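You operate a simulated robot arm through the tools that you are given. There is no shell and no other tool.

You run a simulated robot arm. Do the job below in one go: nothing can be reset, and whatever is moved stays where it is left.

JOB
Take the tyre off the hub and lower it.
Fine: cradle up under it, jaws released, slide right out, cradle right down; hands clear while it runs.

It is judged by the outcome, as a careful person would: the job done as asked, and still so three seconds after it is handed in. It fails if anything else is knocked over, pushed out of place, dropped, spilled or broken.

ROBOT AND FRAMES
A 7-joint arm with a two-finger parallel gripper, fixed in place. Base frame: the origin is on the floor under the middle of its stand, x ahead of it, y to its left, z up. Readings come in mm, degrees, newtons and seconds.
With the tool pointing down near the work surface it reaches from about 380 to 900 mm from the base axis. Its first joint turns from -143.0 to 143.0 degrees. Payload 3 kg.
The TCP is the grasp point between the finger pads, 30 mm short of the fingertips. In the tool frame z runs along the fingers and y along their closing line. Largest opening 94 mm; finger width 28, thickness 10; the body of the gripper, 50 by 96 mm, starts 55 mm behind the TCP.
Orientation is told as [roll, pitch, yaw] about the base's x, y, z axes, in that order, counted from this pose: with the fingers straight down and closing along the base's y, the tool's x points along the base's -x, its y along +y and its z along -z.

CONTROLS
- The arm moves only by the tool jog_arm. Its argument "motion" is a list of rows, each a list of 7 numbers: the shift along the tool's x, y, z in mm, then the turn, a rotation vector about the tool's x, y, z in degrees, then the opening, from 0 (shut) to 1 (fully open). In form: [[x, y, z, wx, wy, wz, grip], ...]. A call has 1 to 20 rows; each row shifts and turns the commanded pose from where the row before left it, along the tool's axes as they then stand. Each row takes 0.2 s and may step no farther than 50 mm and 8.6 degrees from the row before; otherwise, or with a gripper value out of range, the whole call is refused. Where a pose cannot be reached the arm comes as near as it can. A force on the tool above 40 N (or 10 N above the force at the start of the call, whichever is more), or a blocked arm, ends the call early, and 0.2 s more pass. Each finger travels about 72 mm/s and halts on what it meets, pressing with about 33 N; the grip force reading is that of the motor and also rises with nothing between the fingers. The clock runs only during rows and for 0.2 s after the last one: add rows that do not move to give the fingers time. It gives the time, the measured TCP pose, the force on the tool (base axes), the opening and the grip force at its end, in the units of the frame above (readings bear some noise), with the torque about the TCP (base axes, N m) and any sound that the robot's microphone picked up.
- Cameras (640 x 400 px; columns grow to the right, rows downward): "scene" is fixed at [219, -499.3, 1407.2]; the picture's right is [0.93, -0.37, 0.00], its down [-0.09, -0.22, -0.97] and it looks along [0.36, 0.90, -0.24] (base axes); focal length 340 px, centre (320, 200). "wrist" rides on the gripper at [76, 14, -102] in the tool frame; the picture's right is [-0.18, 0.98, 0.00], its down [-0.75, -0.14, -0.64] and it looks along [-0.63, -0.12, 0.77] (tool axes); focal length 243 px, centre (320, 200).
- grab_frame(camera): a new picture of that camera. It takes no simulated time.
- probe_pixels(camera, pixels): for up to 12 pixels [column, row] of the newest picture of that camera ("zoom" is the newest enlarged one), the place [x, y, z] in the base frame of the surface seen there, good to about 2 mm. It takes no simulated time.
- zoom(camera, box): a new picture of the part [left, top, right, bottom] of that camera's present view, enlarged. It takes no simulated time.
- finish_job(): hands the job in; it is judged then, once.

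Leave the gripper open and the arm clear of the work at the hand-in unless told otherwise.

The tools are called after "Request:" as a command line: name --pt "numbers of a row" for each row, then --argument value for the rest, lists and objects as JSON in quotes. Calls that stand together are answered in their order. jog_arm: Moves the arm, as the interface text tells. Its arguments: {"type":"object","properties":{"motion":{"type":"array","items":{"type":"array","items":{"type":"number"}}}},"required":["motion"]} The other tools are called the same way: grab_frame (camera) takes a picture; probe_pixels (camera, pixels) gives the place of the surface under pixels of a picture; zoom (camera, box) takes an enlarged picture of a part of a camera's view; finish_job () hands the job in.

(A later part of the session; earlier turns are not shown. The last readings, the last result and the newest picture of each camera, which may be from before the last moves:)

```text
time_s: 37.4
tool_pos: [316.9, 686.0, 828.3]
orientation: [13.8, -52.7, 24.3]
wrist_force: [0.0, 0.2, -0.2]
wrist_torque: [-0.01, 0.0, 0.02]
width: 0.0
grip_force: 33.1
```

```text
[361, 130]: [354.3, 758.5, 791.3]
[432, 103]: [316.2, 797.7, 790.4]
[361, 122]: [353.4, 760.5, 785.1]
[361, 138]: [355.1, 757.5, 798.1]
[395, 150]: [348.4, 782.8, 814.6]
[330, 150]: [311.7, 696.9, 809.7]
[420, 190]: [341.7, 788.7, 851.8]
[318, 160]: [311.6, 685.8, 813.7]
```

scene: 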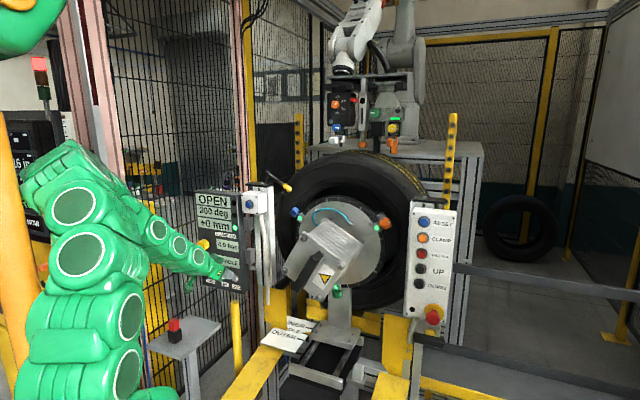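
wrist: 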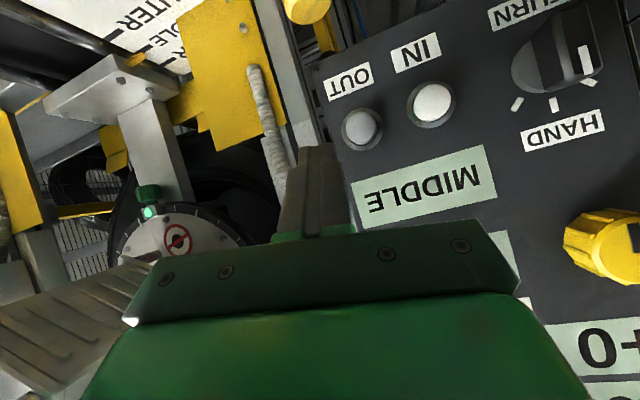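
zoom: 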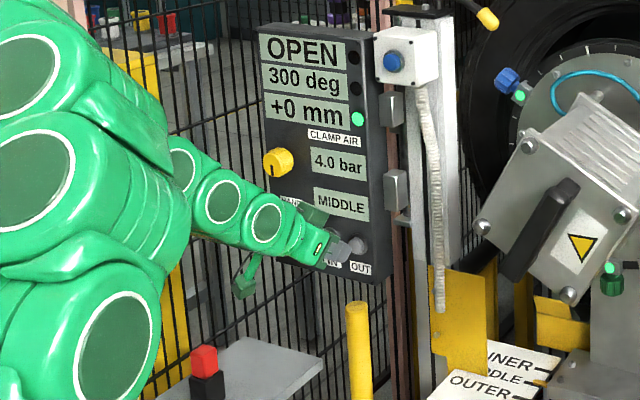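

OUT is centred at (354, 758.5, 791). I'll line up sideways and in height first, ending about 20 mm in front of it.

Request:
jog_arm --pt "9.35 11.6 16.5 0 0 0 0" --pt "9.35 11.6 16.5 0 0 0 0" --pt "-2.8 0.9 4 0 0 0 0"

Request:
grab_frame --camera "wrist"

Request:
zoom --camera "scene" --box '[190, 230, 270, 310]'

```text
time_s: 38.2
tool_pos: [318.1, 719.0, 795.8]
orientation: [13.6, -52.7, 24.3]
wrist_force: [0.2, -0.5, 0.8]
wrist_torque: [-0.03, -0.02, -0.04]
width: 0.0
grip_force: 32.6
```

```text
taken
```

wrist: 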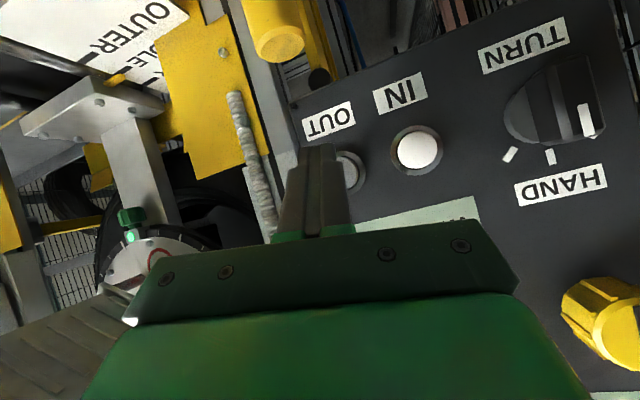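

```text
5.00 times, centred on (230, 270) of scene
```

zoom: 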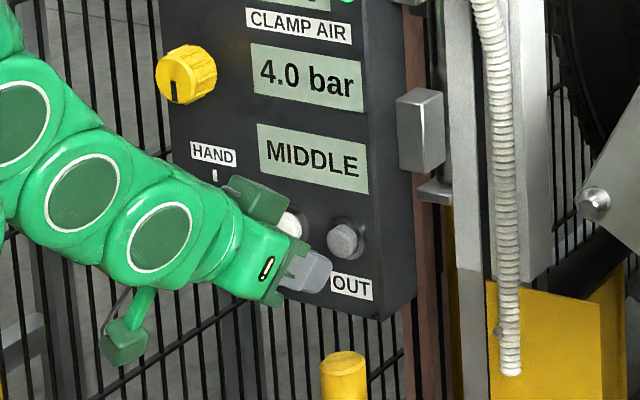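

The tip is about 20 mm off, and the button sits slightly toward tool +y. I'll shift 7 mm that way while closing most of the gap.

Request:
jog_arm --pt "-4.4 4.9 5.8 0 0 0 0" --pt "-4.4 4.9 5.8 0 0 0 0" --pt "-1.1 0.35 1.6 0 0 0 0"

Request:
zoom --camera "wrist" --box '[240, 80, 440, 250]'

Request:
zoom --camera "scene" --box '[190, 230, 270, 310]'

```text
time_s: 39.0
tool_pos: [328.4, 738.0, 798.8]
orientation: [13.7, -52.8, 24.1]
wrist_force: [0.4, 1.2, 0.4]
wrist_torque: [0.01, -0.07, 0.0]
width: 0.1
grip_force: 33.0
```

```text
2.35 times, centred on (340, 165) of wrist
```

zoom: 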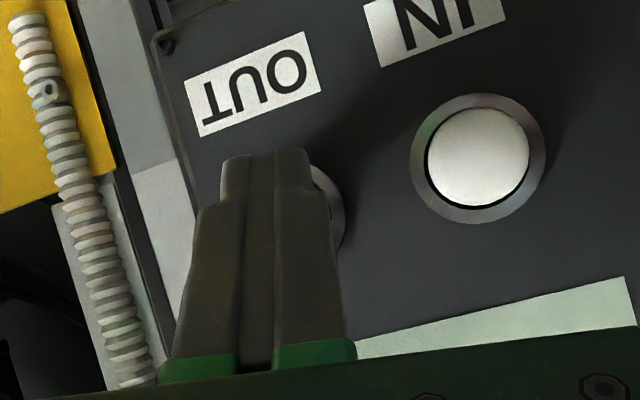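

```text
5.00 times, centred on (230, 270) of scene
```

zoom: 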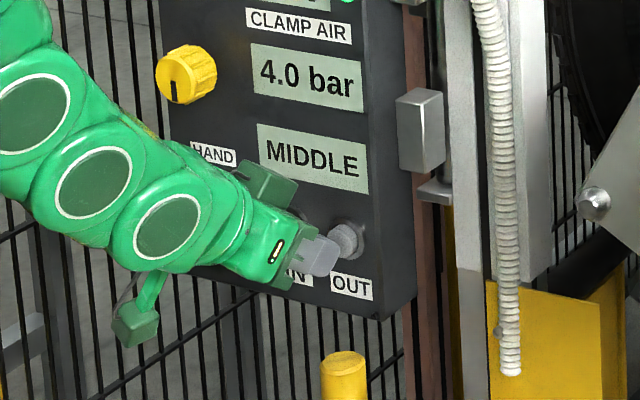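

The tip is on OUT, and the arm is well to the left of the slide's path. I'll press in small steps and watch the position display and the carriage.

Request:
jog_arm --pt "-1.7 0.5 2.4 0 0 0 0" --pt "-1.7 0.5 2.4 0 0 0 0" --pt "-1.1 0.35 1.6 0 0 0 0"

Request:
grab_frame --camera "scene"

Request:
zoom --camera "scene" --box '[180, 170, 420, 370]'

```text
time_s: 39.8
tool_pos: [332.5, 743.9, 797.8]
orientation: [13.6, -52.7, 24.3]
wrist_force: [-4.6, -4.2, 3.3]
wrist_torque: [0.05, -0.02, 0.08]
width: 0.1
grip_force: 33.1
```

```text
taken
```

scene: 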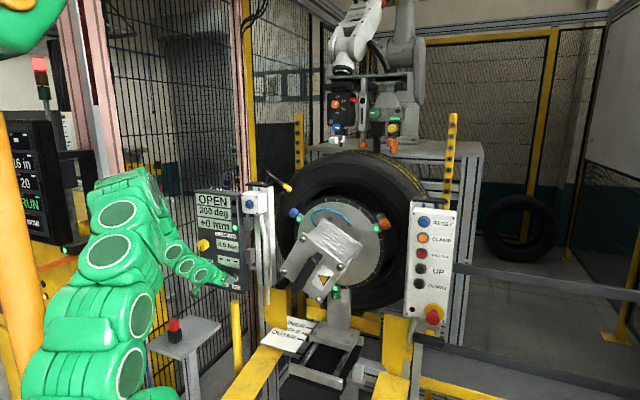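

```text
2.00 times, centred on (300, 270) of scene
```

zoom: 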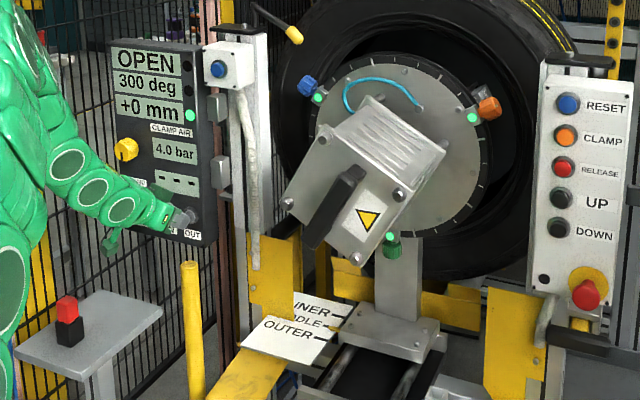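

The display shows "- - -" and the carriage has begun moving out. I'll hold and watch.

Request:
jog_arm --pt "-0.6 0.2 0.8 0 0 0 0" --pt "0 0 0 0 0 0 0" --pt "0 0 0 0 0 0 0" --pt "0 0 0 0 0 0 0"

Request:
zoom --camera "scene" --box '[180, 170, 420, 370]'

```text
time_s: 40.8
tool_pos: [333.7, 743.5, 798.4]
orientation: [13.6, -52.6, 24.3]
wrist_force: [-11.6, -6.9, -2.0]
wrist_torque: [-0.1, 0.11, 0.13]
width: 0.2
grip_force: 33.1
```

```text
2.00 times, centred on (300, 270) of scene
```

zoom: 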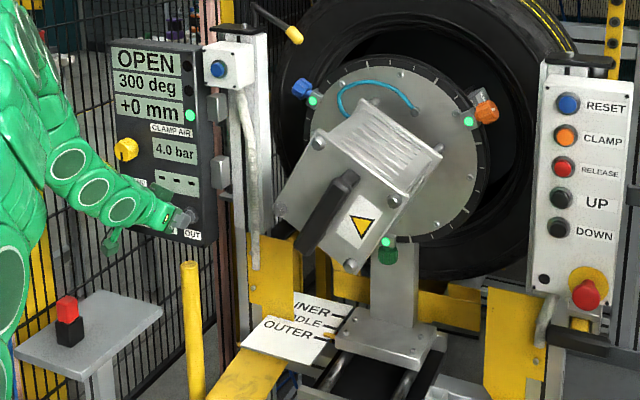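

The carriage keeps moving out and the tyre stays put on the cradle. I'll keep holding.

Request:
jog_arm --pt "0 0 0 0 0 0 0" --pt "0 0 0 0 0 0 0" --pt "0 0 0 0 0 0 0" --pt "0 0 0 0 0 0 0"

Request:
zoom --camera "scene" --box '[180, 170, 420, 370]'

```text
time_s: 41.8
tool_pos: [334.6, 743.3, 799.3]
orientation: [13.6, -52.6, 24.3]
wrist_force: [-11.0, -8.7, -3.0]
wrist_torque: [-0.14, 0.17, 0.04]
width: 0.0
grip_force: 33.4
```

```text
2.00 times, centred on (300, 270) of scene
```

zoom: 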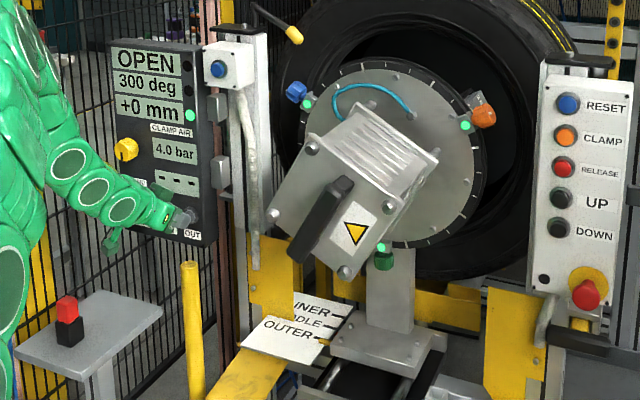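

It's still moving steadily. I'll hold for longer, checking that the gearbox stays clear of my arm.

Request:
jog_arm --pt "0 0 0 0 0 0 0" --pt "0 0 0 0 0 0 0" --pt "0 0 0 0 0 0 0" --pt "0 0 0 0 0 0 0" --pt "0 0 0 0 0 0 0" --pt "0 0 0 0 0 0 0" --pt "0 0 0 0 0 0 0"

Request:
zoom --camera "scene" --box '[180, 170, 420, 370]'

```text
time_s: 43.4
tool_pos: [333.6, 743.5, 798.2]
orientation: [13.7, -52.6, 24.3]
wrist_force: [-8.5, -11.0, -0.2]
wrist_torque: [-0.08, 0.06, -0.02]
width: 0.0
grip_force: 33.1
```

```text
2.00 times, centred on (300, 270) of scene
```

zoom: 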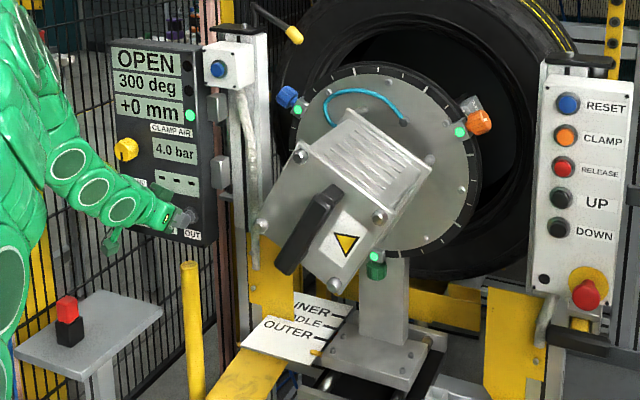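

The pointer is near the OUTER mark but the display still shows "- - -". I'll hold a bit longer.

Request:
jog_arm --pt "0 0 0 0 0 0 0" --pt "0 0 0 0 0 0 0" --pt "0 0 0 0 0 0 0"

Request:
zoom --camera "scene" --box '[180, 170, 420, 370]'

Request:
zoom --camera "scene" --box '[265, 310, 365, 380]'

```text
time_s: 44.2
tool_pos: [334.1, 744.4, 798.8]
orientation: [13.8, -52.7, 24.2]
wrist_force: [-8.6, -11.7, -0.5]
wrist_torque: [-0.08, 0.1, -0.06]
width: 0.1
grip_force: 33.1
```

```text
2.00 times, centred on (300, 270) of scene
```

zoom: 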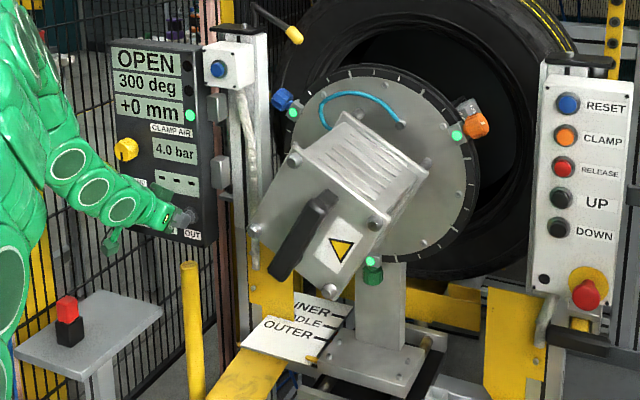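

```text
5.71 times, centred on (315, 345) of scene
```

zoom: 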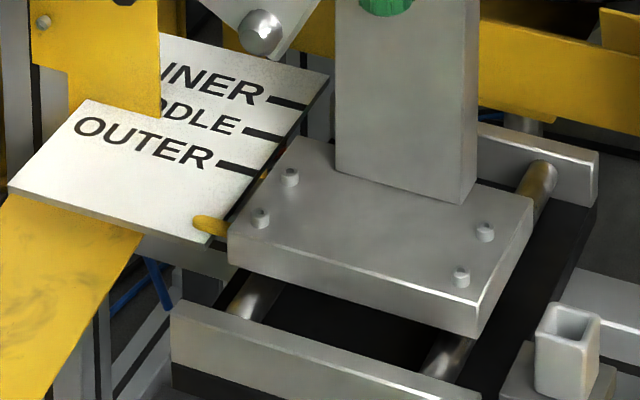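

The pointer has gone past OUTER and the carriage still has rail left. "Right out" means the end of travel, and the hub must be fully clear of the tyre before lowering. I'll keep holding and watching.

Request:
jog_arm --pt "0 0 0 0 0 0 0" --pt "0 0 0 0 0 0 0" --pt "0 0 0 0 0 0 0" --pt "0 0 0 0 0 0 0"

Request:
grab_frame --camera "scene"

Request:
zoom --camera "scene" --box '[180, 170, 420, 370]'

Request:
grab_frame --camera "wrist"

```text
time_s: 45.2
tool_pos: [333.7, 744.3, 798.6]
orientation: [13.7, -52.7, 24.2]
wrist_force: [-9.5, -10.7, -0.3]
wrist_torque: [-0.05, 0.07, -0.02]
width: 0.0
grip_force: 32.8
```

```text
taken
```

scene: 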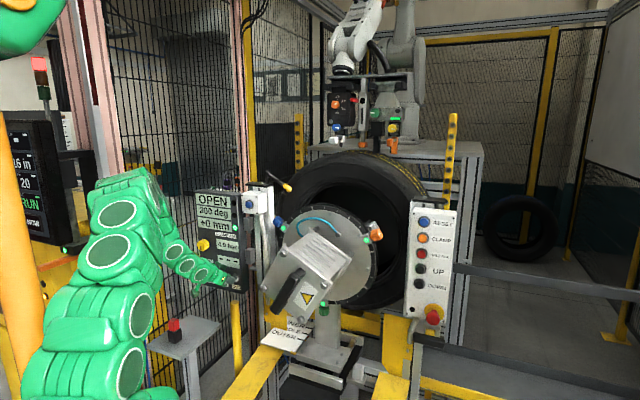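

```text
2.00 times, centred on (300, 270) of scene
```

zoom: 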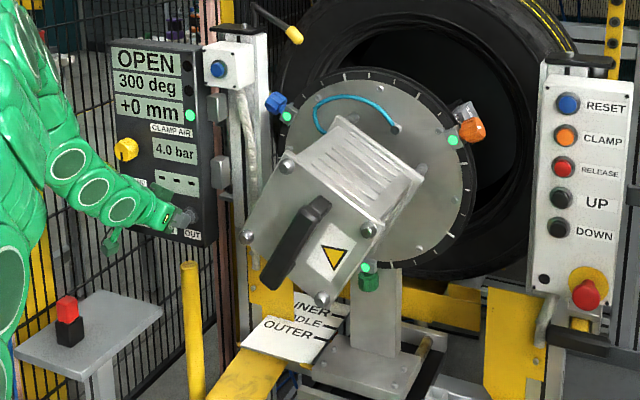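

```text
taken
```

wrist: 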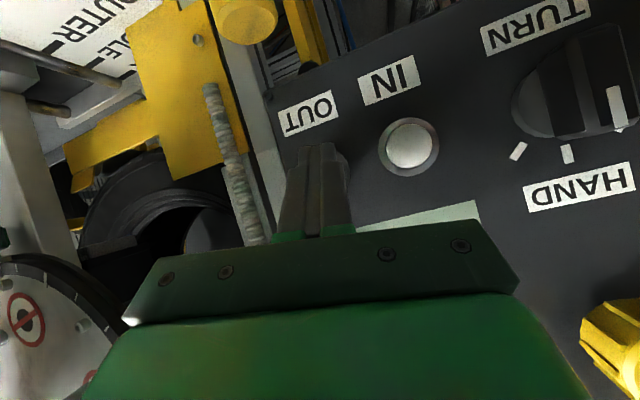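

The slide is still travelling. I'll continue and measure how close the gearbox gets to my arm.

Request:
jog_arm --pt "0 0 0 0 0 0 0" --pt "0 0 0 0 0 0 0" --pt "0 0 0 0 0 0 0" --pt "0 0 0 0 0 0 0" --pt "0 0 0 0 0 0 0"

Request:
grab_frame --camera "scene"

Request:
zoom --camera "scene" --box '[180, 170, 420, 370]'

Request:
probe_pixels --camera "scene" --pixels '[[285, 295], [300, 250], [262, 290], [180, 245], [330, 225], [350, 255], [330, 340]]'

```text
time_s: 46.4
tool_pos: [333.0, 743.1, 797.8]
orientation: [13.7, -52.6, 24.2]
wrist_force: [-9.7, -10.5, -0.2]
wrist_torque: [-0.07, 0.03, 0.0]
width: 0.1
grip_force: 32.9
```

```text
taken
```

scene: 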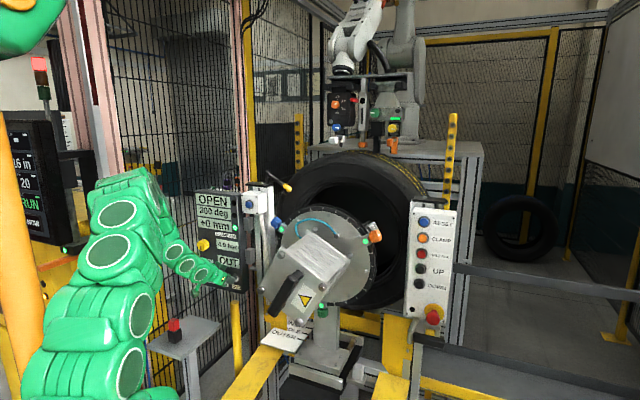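

```text
2.00 times, centred on (300, 270) of scene
```

zoom: 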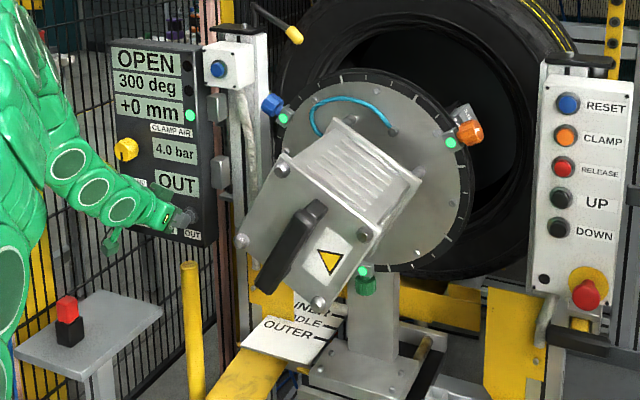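

```text
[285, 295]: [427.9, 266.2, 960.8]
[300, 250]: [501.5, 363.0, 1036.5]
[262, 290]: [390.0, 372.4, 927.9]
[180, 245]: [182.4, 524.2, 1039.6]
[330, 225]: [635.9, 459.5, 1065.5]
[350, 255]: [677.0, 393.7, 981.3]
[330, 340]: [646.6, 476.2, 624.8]
```

The display now shows OUT and the slide has stopped, with the hub clear of the tyre. I'll lift off OUT, back straight away from the panel, and rise up along the left before swinging back high over the gearbox.

Request:
jog_arm --pt "11 -3.5 -16 0 0 0 0" --pt "17 -5.3 -24.1 0 0 0 0" --pt "11 -3.5 -16 0 0 0 0"

Request:
jog_arm --pt "-22.7 -5.9 -34.8 -0.92 3.05 -2.59 0" --pt "-20.4 -5.9 -35.9 -0.92 3.05 -2.59 0" --pt "-18 -5.9 -37 -0.92 3.05 -2.59 0" --pt "-15.7 -5.9 -38 -0.92 3.05 -2.59 0" --pt "-13.3 -5.9 -38.9 -0.92 3.05 -2.59 0" --pt "-11 -5.9 -39.8 -0.92 3.05 -2.59 0" --pt "-8.6 -5.9 -40.4 -0.92 3.05 -2.59 0" --pt "-6.3 -5.9 -41 -0.92 3.05 -2.59 0"

Request:
grab_frame --camera "scene"

Request:
grab_frame --camera "wrist"

```text
time_s: 47.2
tool_pos: [284.5, 695.4, 800.0]
orientation: [13.8, -52.7, 24.1]
wrist_force: [0.2, -0.7, -0.5]
wrist_torque: [0.04, 0.0, 0.01]
width: 0.0
grip_force: 32.8
```

```text
time_s: 49.2
tool_pos: [250.1, 551.9, 994.9]
orientation: [-2.0, -20.0, 55.0]
wrist_force: [-0.5, -0.6, -0.8]
wrist_torque: [0.01, 0.0, -0.01]
width: 0.1
grip_force: 32.6
stopped in row 8: the arm was blocked; the commanded pose is now the measured one
```

```text
taken
```

scene: 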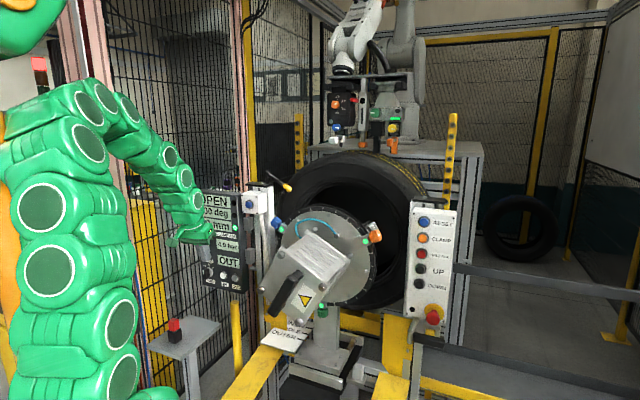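

```text
taken
```

wrist: 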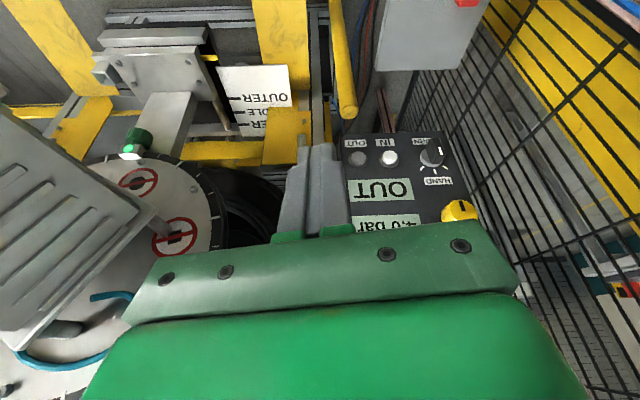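

The arm stopped a bit short (z=995), but it's free and clear. I'll continue straight up to about z=1250 before swinging right.

Request:
jog_arm --pt "-14.5 0 -39.9 0 0 0 0" --pt "-14.5 0 -39.9 0 0 0 0" --pt "-14.5 0 -39.9 0 0 0 0" --pt "-14.5 0 -39.9 0 0 0 0" --pt "-14.5 0 -39.9 0 0 0 0" --pt "-14.5 0 -39.9 0 0 0 0"

Request:
grab_frame --camera "scene"

```text
time_s: 50.6
tool_pos: [250.9, 558.9, 1231.1]
orientation: [-2.3, -18.1, 54.7]
wrist_force: [0.6, 0.0, 0.5]
wrist_torque: [0.02, 0.01, 0.01]
width: 0.2
grip_force: 32.6
```

```text
taken
```

scene: 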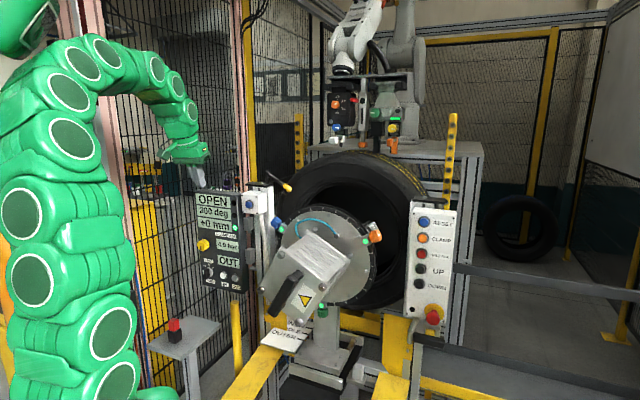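

Good, I'm up and clear. I'll zoom in on the tyre and hub to verify they're fully separated and the tyre sits on the cradle.

Request:
zoom --camera "scene" --box '[260, 140, 440, 360]'

Request:
zoom --camera "scene" --box '[180, 170, 300, 310]'

Request:
probe_pixels --camera "scene" --pixels '[[375, 232], [365, 215], [392, 280], [395, 200], [355, 175], [310, 185], [322, 310], [380, 260], [290, 175], [292, 188], [278, 180]]'

```text
1.82 times, centred on (350, 250) of scene
```

zoom: 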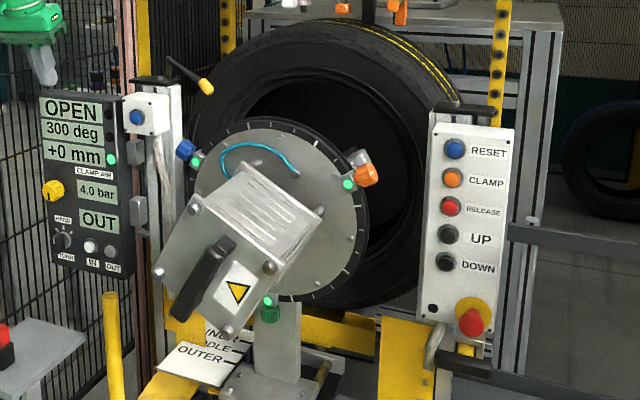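

```text
2.86 times, centred on (240, 240) of scene
```

zoom: 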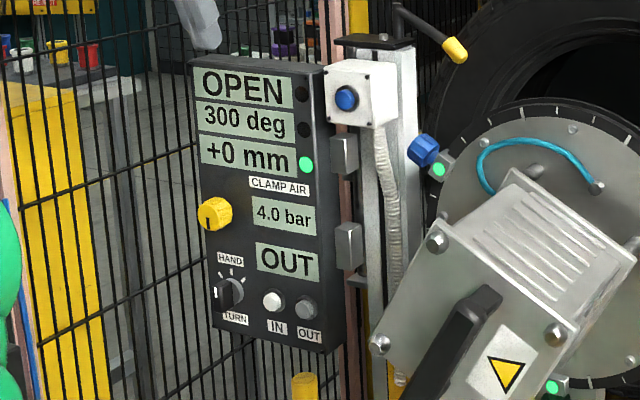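

```text
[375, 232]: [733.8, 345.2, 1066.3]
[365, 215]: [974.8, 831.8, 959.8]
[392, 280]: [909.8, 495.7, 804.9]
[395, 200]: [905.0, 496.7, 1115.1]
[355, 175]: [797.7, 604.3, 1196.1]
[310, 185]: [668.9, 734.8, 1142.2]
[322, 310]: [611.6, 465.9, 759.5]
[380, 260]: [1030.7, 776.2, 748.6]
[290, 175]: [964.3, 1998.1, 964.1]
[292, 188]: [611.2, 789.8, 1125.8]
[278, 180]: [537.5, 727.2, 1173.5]
```

All clear: the orange jaw cap moved from f≈896 to f≈763 (133 mm of travel) and the tyre's front face is at f≈991, so the hub is out of the tyre. I'll swing back high over the gearbox toward the right side for the DOWN button.

Request:
jog_arm --pt "10.2 -37.8 -6.2 0 0 0 0" --pt "10.2 -37.8 -6.2 0 0 0 0" --pt "10.2 -37.8 -6.2 0 0 0 0" --pt "10.2 -37.8 -6.2 0 0 0 0" --pt "10.2 -37.8 -6.2 0 0 0 0" --pt "10.2 -37.8 -6.2 0 0 0 0" --pt "10.2 -37.8 -6.2 0 0 0 0" --pt "28.4 -28.6 -5.8 0 0 0 0" --pt "28.4 -28.6 -5.8 0 0 0 0" --pt "28.4 -28.6 -5.8 0 0 0 0" --pt "28.4 -28.6 -5.8 0 0 0 0" --pt "28.4 -28.6 -5.8 0 0 0 0" --pt "28.4 -28.6 -5.8 0 0 0 0"

Request:
grab_frame --camera "scene"

Request:
grab_frame --camera "wrist"

```text
time_s: 53.4
tool_pos: [448.7, 98.4, 1257.7]
orientation: [-2.2, -20.2, 55.3]
wrist_force: [-0.4, -0.7, -0.7]
wrist_torque: [0.0, -0.01, -0.01]
width: 0.1
grip_force: 32.9
```

```text
taken
```

scene: 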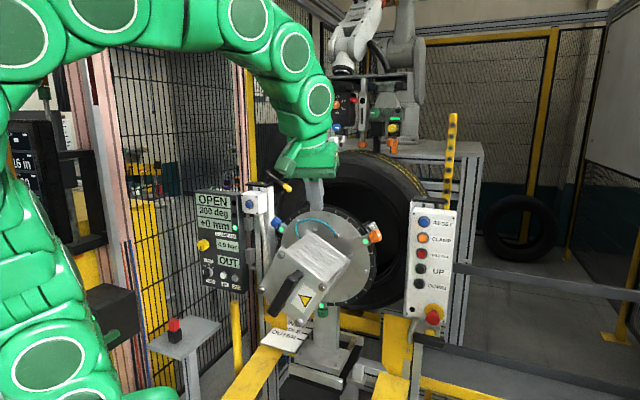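

```text
taken
```

wrist: 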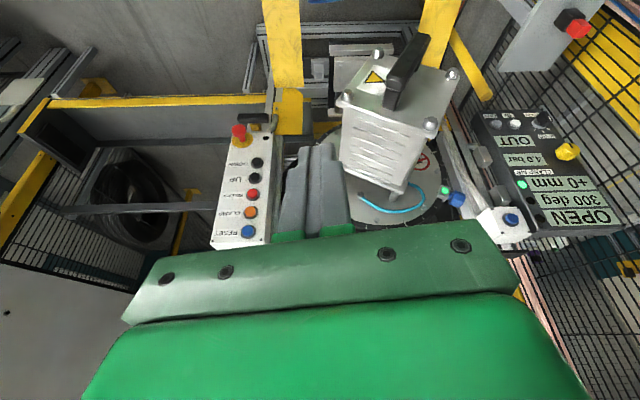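

I'm back on the right. Next I'll descend to a standoff in front of the right panel, tilting to 30° below horizontal and yaw 45°, keeping well to the right of the extended gearbox.

Request:
jog_arm --pt "0.9 -31 26 0.45 -5 1.2 0" --pt "2.6 -30.8 26.1 0.55 -5 1.2 0" --pt "4.2 -30.6 26.2 0.65 -5 1.1 0" --pt "5.9 -30.4 26.1 0.75 -5 1.05 0" --pt "7.7 -30.1 25.9 0.84 -5 1 0" --pt "9.5 -29.9 25.6 0.92 -5 0.92 0" --pt "11.2 -29.6 25.2 1 -5 0.83 0" --pt "12.9 -29.3 24.7 1.07 -5 0.74 0"

Request:
grab_frame --camera "scene"

Request:
grab_frame --camera "wrist"

```text
time_s: 55.2
tool_pos: [693.7, 2.6, 1066.2]
orientation: [-3.2, -60.6, 46.7]
wrist_force: [-0.2, 0.5, 0.3]
wrist_torque: [0.0, -0.01, -0.01]
width: 0.3
grip_force: 33.0
```

```text
taken
```

scene: 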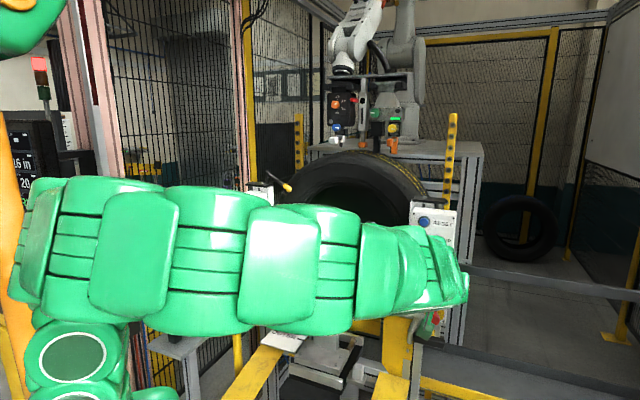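

```text
taken
```

wrist: 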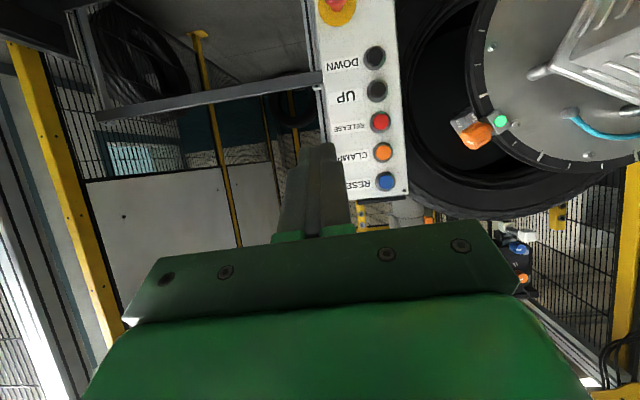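

The path is clear. I'll move in toward DOWN at (848, 264, 908), stopping about 25 mm short.

Request:
jog_arm --pt "2.6 10.8 40.4 0 0 0 0" --pt "2.6 10.8 40.4 0 0 0 0" --pt "2.6 10.8 40.4 0 0 0 0" --pt "2.6 10.8 40.4 0 0 0 0" --pt "2.6 10.8 40.4 0 0 0 0" --pt "2.6 10.8 40.4 0 0 0 0"

Request:
grab_frame --camera "scene"

Request:
grab_frame --camera "wrist"

```text
time_s: 56.6
tool_pos: [798.6, 191.0, 929.8]
orientation: [-3.2, -60.4, 46.7]
wrist_force: [1.4, -0.3, 0.2]
wrist_torque: [0.01, 0.01, -0.01]
width: 0.1
grip_force: 33.4
```

```text
taken
```

scene: 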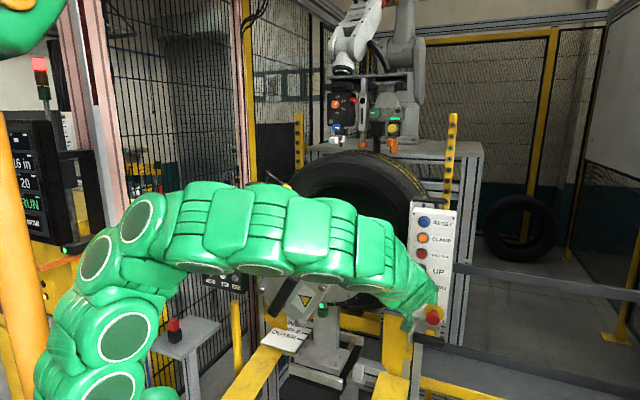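

```text
taken
```

wrist: 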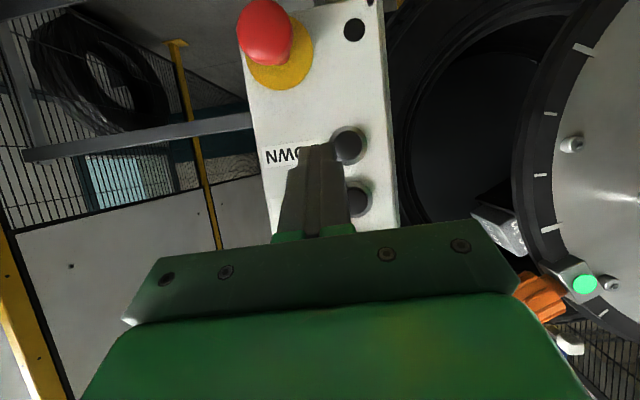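

The tip is about 17 mm to the right of DOWN and 19 mm high. Before pressing I'll check the clearance between my forearm and the gearbox beneath it.

Request:
probe_pixels --camera "scene" --pixels '[[262, 265], [320, 270], [300, 280], [280, 290], [310, 297], [245, 225], [200, 235], [355, 290], [400, 300], [330, 285]]'

Request:
zoom --camera "scene" --box '[230, 220, 430, 360]'

Request:
probe_pixels --camera "wrist" --pixels '[[348, 145], [355, 200], [265, 30], [330, 120]]'

```text
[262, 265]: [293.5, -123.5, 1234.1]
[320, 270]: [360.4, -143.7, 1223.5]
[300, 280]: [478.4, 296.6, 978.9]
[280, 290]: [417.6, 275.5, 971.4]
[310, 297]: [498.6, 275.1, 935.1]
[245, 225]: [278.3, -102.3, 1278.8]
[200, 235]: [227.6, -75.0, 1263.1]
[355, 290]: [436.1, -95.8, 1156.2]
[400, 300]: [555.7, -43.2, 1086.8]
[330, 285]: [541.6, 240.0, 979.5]
```

```text
2.86 times, centred on (330, 290) of scene
```

zoom: 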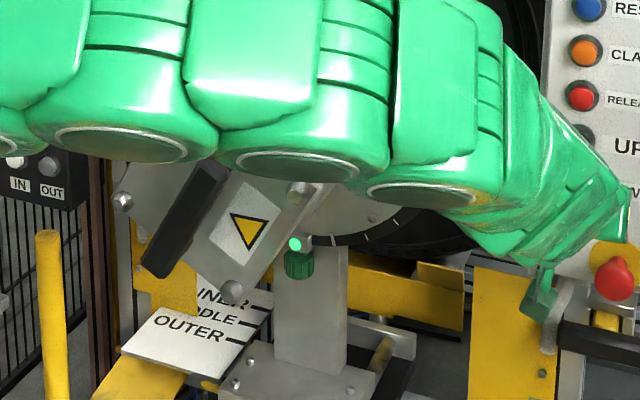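

```text
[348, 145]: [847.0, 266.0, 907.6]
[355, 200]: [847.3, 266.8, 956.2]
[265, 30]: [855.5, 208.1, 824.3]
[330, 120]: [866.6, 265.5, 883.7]
```

The forearm is over 350 mm from the gearbox. DOWN is centred at (847, 266, 907.6). I'll correct left and down while closing in to about 25 mm.

Request:
jog_arm --pt "3.7 8.5 10.7 0 0 0 0" --pt "3.7 8.5 10.7 0 0 0 0" --pt "-2 0 3.5 0 0 0 0"

Request:
grab_frame --camera "wrist"

Request:
zoom --camera "scene" --box '[320, 240, 460, 360]'

```text
time_s: 57.4
tool_pos: [800.6, 211.9, 913.1]
orientation: [-3.1, -60.4, 46.7]
wrist_force: [0.2, 0.3, 0.1]
wrist_torque: [-0.03, 0.01, 0.01]
width: 0.0
grip_force: 33.0
```

```text
taken
```

wrist: 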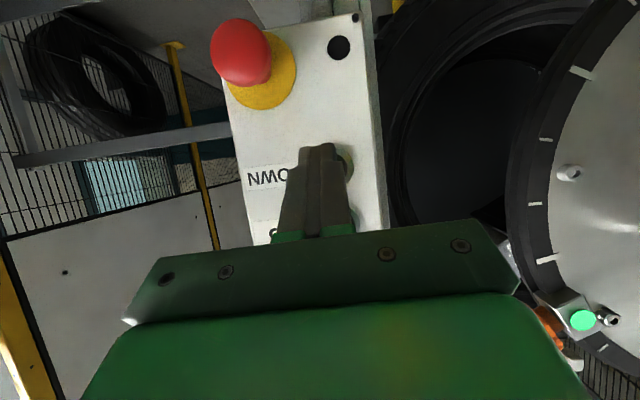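

```text
3.33 times, centred on (390, 300) of scene
```

zoom: 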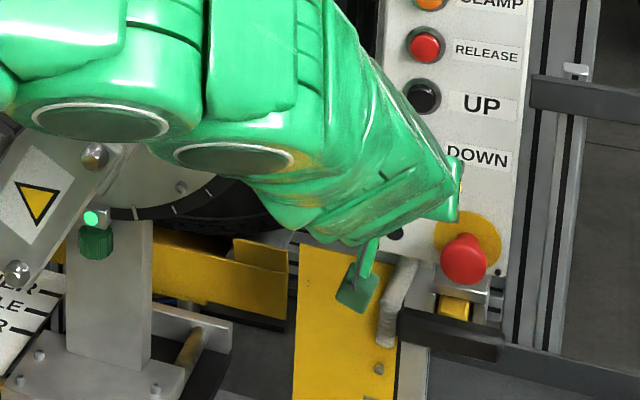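

Nearly lined up. I'll advance to just short of contact.

Request:
jog_arm --pt "-6.5 2 13.5 0 0 0 0" --pt "-6.5 2 13.5 0 0 0 0"

Request:
zoom --camera "wrist" --box '[220, 0, 420, 250]'

Request:
grab_frame --camera "scene"

```text
time_s: 58.0
tool_pos: [816.7, 235.2, 910.9]
orientation: [-3.0, -60.5, 46.9]
wrist_force: [-0.4, 0.7, -0.8]
wrist_torque: [0.03, 0.0, 0.01]
width: 0.0
grip_force: 32.9
```

```text
1.60 times, centred on (320, 125) of wrist
```

zoom: 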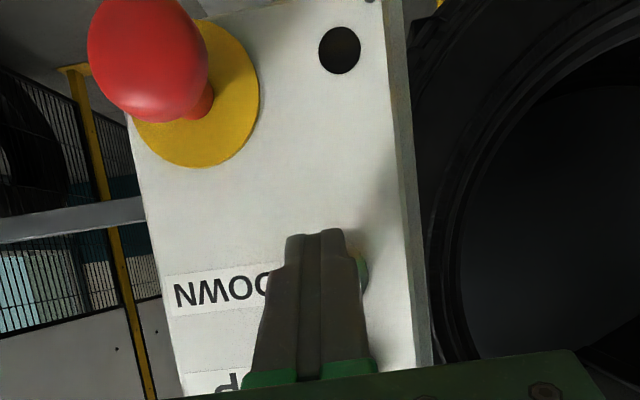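

```text
taken
```

scene: 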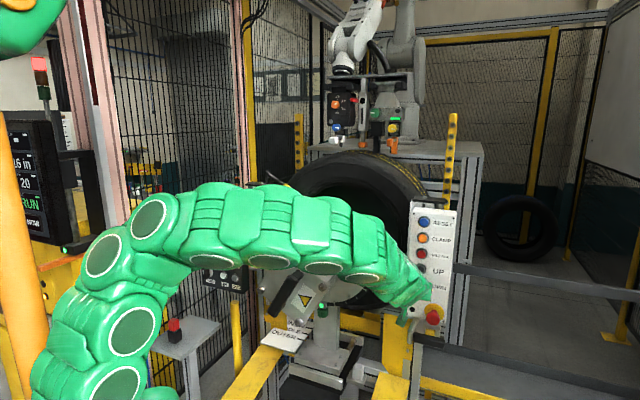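

Aligned on DOWN, with the e-stop well below my fingers. Now I'll press DOWN in small steps.

Request:
jog_arm --pt "-5 0 8.7 0 0 0 0" --pt "-2 0 3.5 0 0 0 0" --pt "-1.5 0 2.6 0 0 0 0" --pt "-1 0 1.7 0 0 0 0" --pt "-0.5 0 0.9 0 0 0 0"

Request:
zoom --camera "scene" --box '[260, 130, 460, 360]'

```text
time_s: 59.2
tool_pos: [830.9, 248.2, 911.1]
orientation: [-3.0, -60.5, 46.7]
wrist_force: [-19.7, -18.0, 5.4]
wrist_torque: [0.08, -0.06, 0.02]
width: 0.0
grip_force: 33.2
```

```text
1.74 times, centred on (360, 245) of scene
```

zoom: 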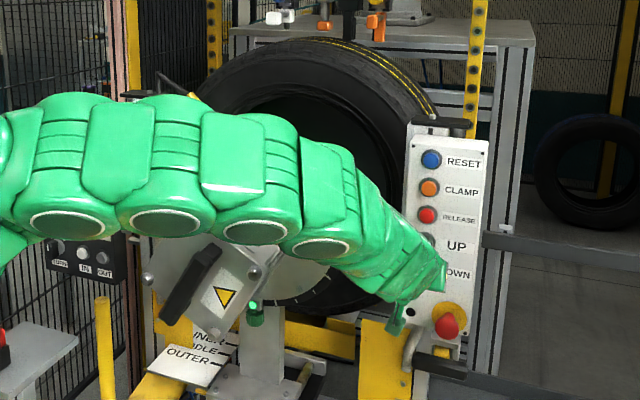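

The tyre's top edge has started to come down. I'll hold and keep watching.

Request:
jog_arm --pt "0 0 0 0 0 0 0" --pt "0 0 0 0 0 0 0" --pt "0 0 0 0 0 0 0" --pt "0 0 0 0 0 0 0"

Request:
zoom --camera "scene" --box '[260, 130, 460, 360]'

```text
time_s: 60.2
tool_pos: [831.9, 250.1, 910.4]
orientation: [-3.1, -60.4, 46.7]
wrist_force: [-20.2, -20.2, -1.6]
wrist_torque: [-0.12, 0.08, 0.0]
width: 0.0
grip_force: 32.9
```

```text
1.74 times, centred on (360, 245) of scene
```

zoom: 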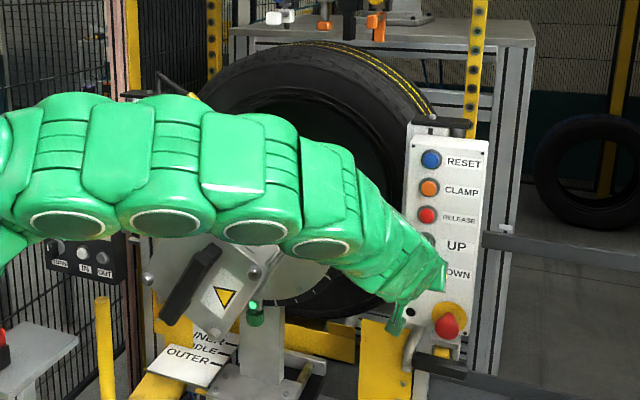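

The tyre is descending smoothly and upright on the cradle. I'll keep holding.

Request:
jog_arm --pt "0 0 0 0 0 0 0" --pt "0 0 0 0 0 0 0" --pt "0 0 0 0 0 0 0" --pt "0 0 0 0 0 0 0" --pt "0 0 0 0 0 0 0" --pt "0 0 0 0 0 0 0"

Request:
zoom --camera "scene" --box '[260, 130, 460, 360]'

Request:
grab_frame --camera "wrist"

```text
time_s: 61.6
tool_pos: [831.6, 248.4, 909.9]
orientation: [-3.1, -60.4, 46.7]
wrist_force: [-19.5, -21.4, -7.0]
wrist_torque: [-0.23, 0.2, -0.02]
width: 0.0
grip_force: 32.9
```

```text
1.74 times, centred on (360, 245) of scene
```

zoom: 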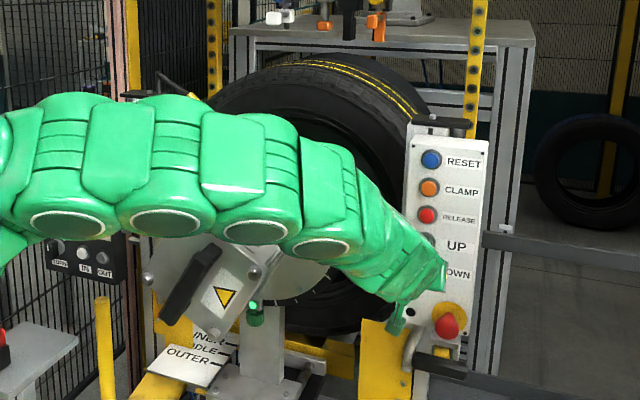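

```text
taken
```

wrist: 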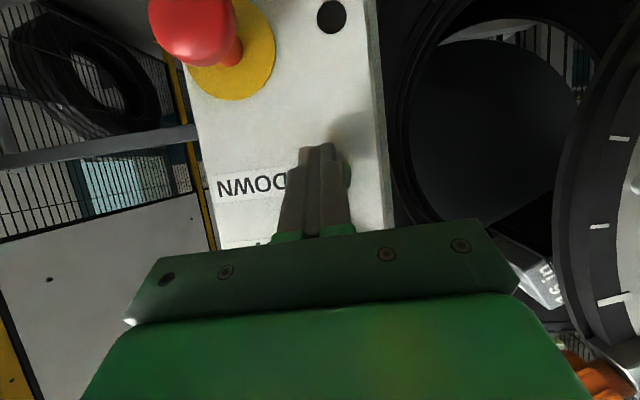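

It's going down steadily. I'll hold on.

Request:
jog_arm --pt "0 0 0 0 0 0 0" --pt "0 0 0 0 0 0 0" --pt "0 0 0 0 0 0 0" --pt "0 0 0 0 0 0 0" --pt "0 0 0 0 0 0 0" --pt "0 0 0 0 0 0 0"

Request:
zoom --camera "scene" --box '[260, 130, 460, 360]'

```text
time_s: 63.0
tool_pos: [831.3, 249.2, 912.7]
orientation: [-3.0, -60.4, 46.7]
wrist_force: [-19.8, -21.2, -5.4]
wrist_torque: [-0.19, 0.16, -0.03]
width: 0.0
grip_force: 33.2
```

```text
1.74 times, centred on (360, 245) of scene
```

zoom: 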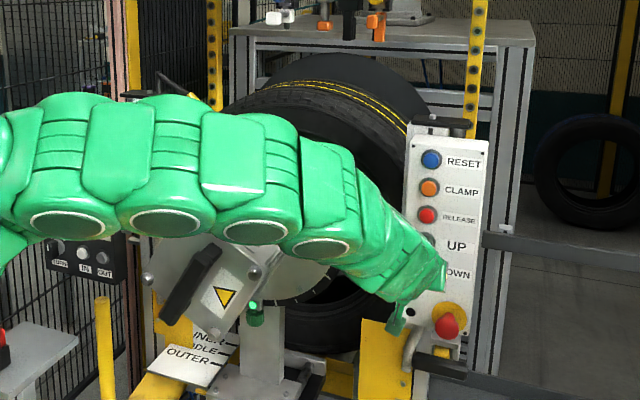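

Still descending. I'll continue.

Request:
jog_arm --pt "0 0 0 0 0 0 0" --pt "0 0 0 0 0 0 0" --pt "0 0 0 0 0 0 0" --pt "0 0 0 0 0 0 0" --pt "0 0 0 0 0 0 0" --pt "0 0 0 0 0 0 0"

Request:
zoom --camera "scene" --box '[260, 130, 460, 360]'

```text
time_s: 64.4
tool_pos: [831.6, 249.0, 911.0]
orientation: [-3.2, -60.4, 46.7]
wrist_force: [-21.1, -19.9, -2.9]
wrist_torque: [-0.11, 0.16, 0.01]
width: 0.0
grip_force: 32.7
```

```text
1.74 times, centred on (360, 245) of scene
```

zoom: 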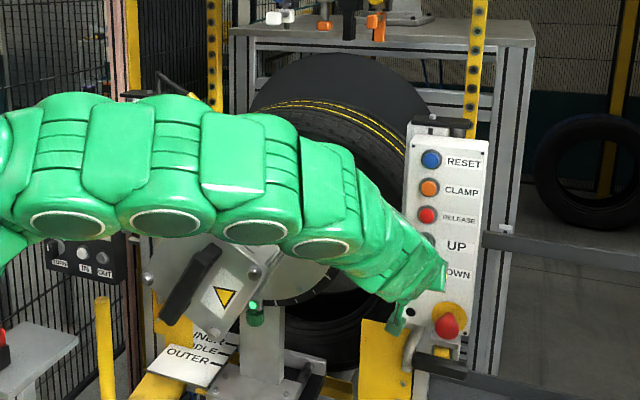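

Request:
jog_arm --pt "0 0 0 0 0 0 0" --pt "0 0 0 0 0 0 0" --pt "0 0 0 0 0 0 0" --pt "0 0 0 0 0 0 0" --pt "0 0 0 0 0 0 0" --pt "0 0 0 0 0 0 0"

Request:
zoom --camera "scene" --box '[260, 130, 460, 360]'

Request:
grab_frame --camera "scene"

```text
time_s: 65.8
tool_pos: [831.6, 248.7, 911.5]
orientation: [-3.2, -60.5, 46.7]
wrist_force: [-21.6, -18.7, -1.1]
wrist_torque: [-0.06, 0.1, 0.05]
width: 0.0
grip_force: 32.8
```

```text
1.74 times, centred on (360, 245) of scene
```

zoom: 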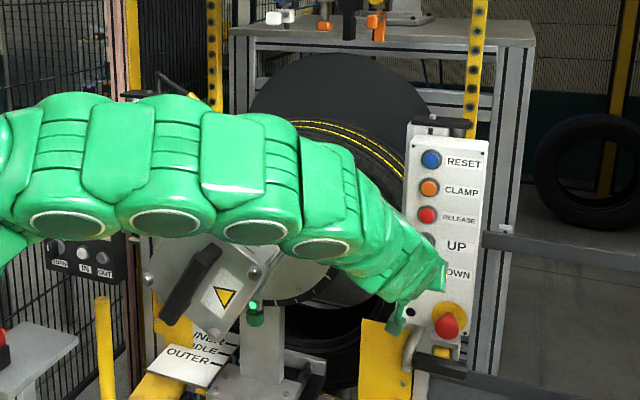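

```text
taken
```

scene: 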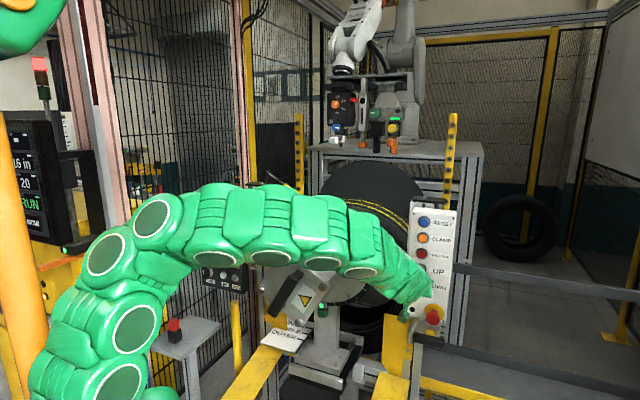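

The tyre is well down. I'll keep holding until it stops at the bottom of its travel, measuring the tyre's top as I go.

Request:
probe_pixels --camera "scene" --pixels '[[375, 207], [360, 203], [400, 225], [370, 180]]'

Request:
jog_arm --pt "0 0 0 0 0 0 0" --pt "0 0 0 0 0 0 0" --pt "0 0 0 0 0 0 0" --pt "0 0 0 0 0 0 0" --pt "0 0 0 0 0 0 0" --pt "0 0 0 0 0 0 0" --pt "0 0 0 0 0 0 0" --pt "0 0 0 0 0 0 0"

Request:
grab_frame --camera "scene"

Request:
zoom --camera "scene" --box '[260, 130, 460, 360]'

```text
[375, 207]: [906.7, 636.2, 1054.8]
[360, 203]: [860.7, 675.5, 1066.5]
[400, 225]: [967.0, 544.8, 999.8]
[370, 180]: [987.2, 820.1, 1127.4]
```

```text
time_s: 67.6
tool_pos: [831.2, 248.7, 911.4]
orientation: [-3.1, -60.5, 46.8]
wrist_force: [-22.5, -17.4, 0.3]
wrist_torque: [-0.04, 0.08, 0.1]
width: 0.0
grip_force: 32.9
```

```text
taken
```

scene: 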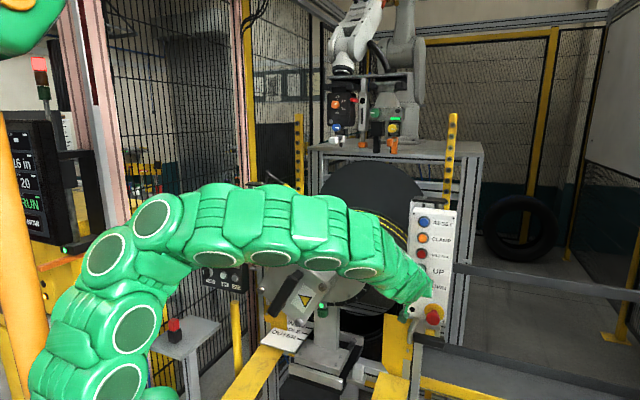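

```text
1.74 times, centred on (360, 245) of scene
```

zoom: 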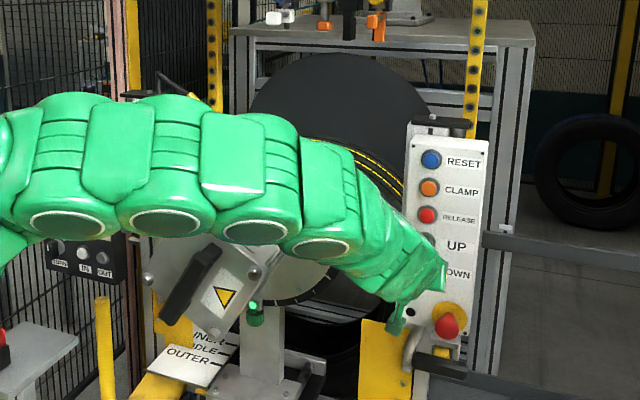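

Still moving down, about 40 mm in that burst. I'll continue holding.

Request:
jog_arm --pt "0 0 0 0 0 0 0" --pt "0 0 0 0 0 0 0" --pt "0 0 0 0 0 0 0" --pt "0 0 0 0 0 0 0" --pt "0 0 0 0 0 0 0" --pt "0 0 0 0 0 0 0" --pt "0 0 0 0 0 0 0" --pt "0 0 0 0 0 0 0"

Request:
zoom --camera "scene" --box '[260, 130, 460, 360]'

```text
time_s: 69.4
tool_pos: [831.8, 248.4, 911.1]
orientation: [-3.1, -60.4, 46.7]
wrist_force: [-21.3, -17.7, 0.8]
wrist_torque: [-0.06, 0.09, 0.1]
width: 0.2
grip_force: 33.2
```

```text
1.74 times, centred on (360, 245) of scene
```

zoom: 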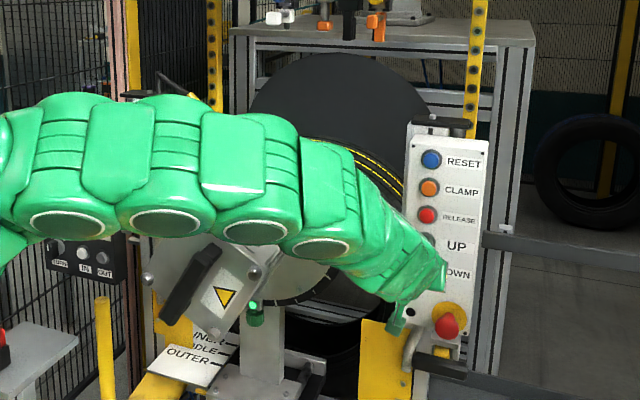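

The picture is unchanged from before, so it looks like the bottom of the travel. I'll hold once more and compare precisely with probes.

Request:
zoom --camera "scene" --box '[340, 180, 430, 260]'

Request:
jog_arm --pt "0 0 0 0 0 0 0" --pt "0 0 0 0 0 0 0" --pt "0 0 0 0 0 0 0" --pt "0 0 0 0 0 0 0"

Request:
zoom --camera "scene" --box '[340, 180, 430, 260]'

```text
5.00 times, centred on (385, 220) of scene
```

zoom: 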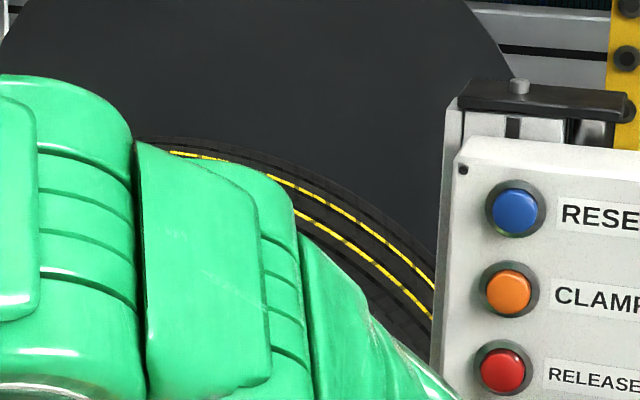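

```text
time_s: 70.4
tool_pos: [832.1, 248.2, 912.0]
orientation: [-3.0, -60.3, 46.7]
wrist_force: [-21.3, -16.9, 0.3]
wrist_torque: [-0.03, 0.08, 0.07]
width: 0.1
grip_force: 32.9
```

```text
5.00 times, centred on (385, 220) of scene
```

zoom: 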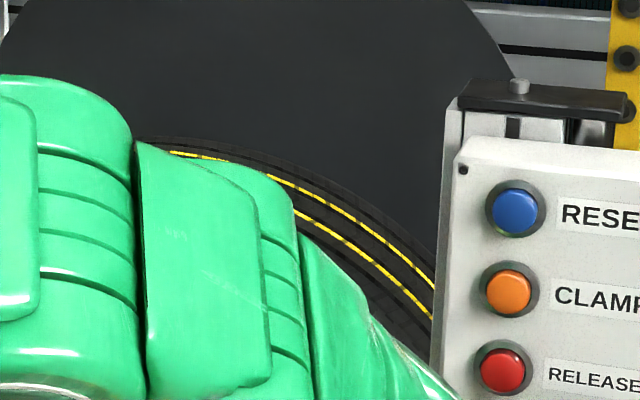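

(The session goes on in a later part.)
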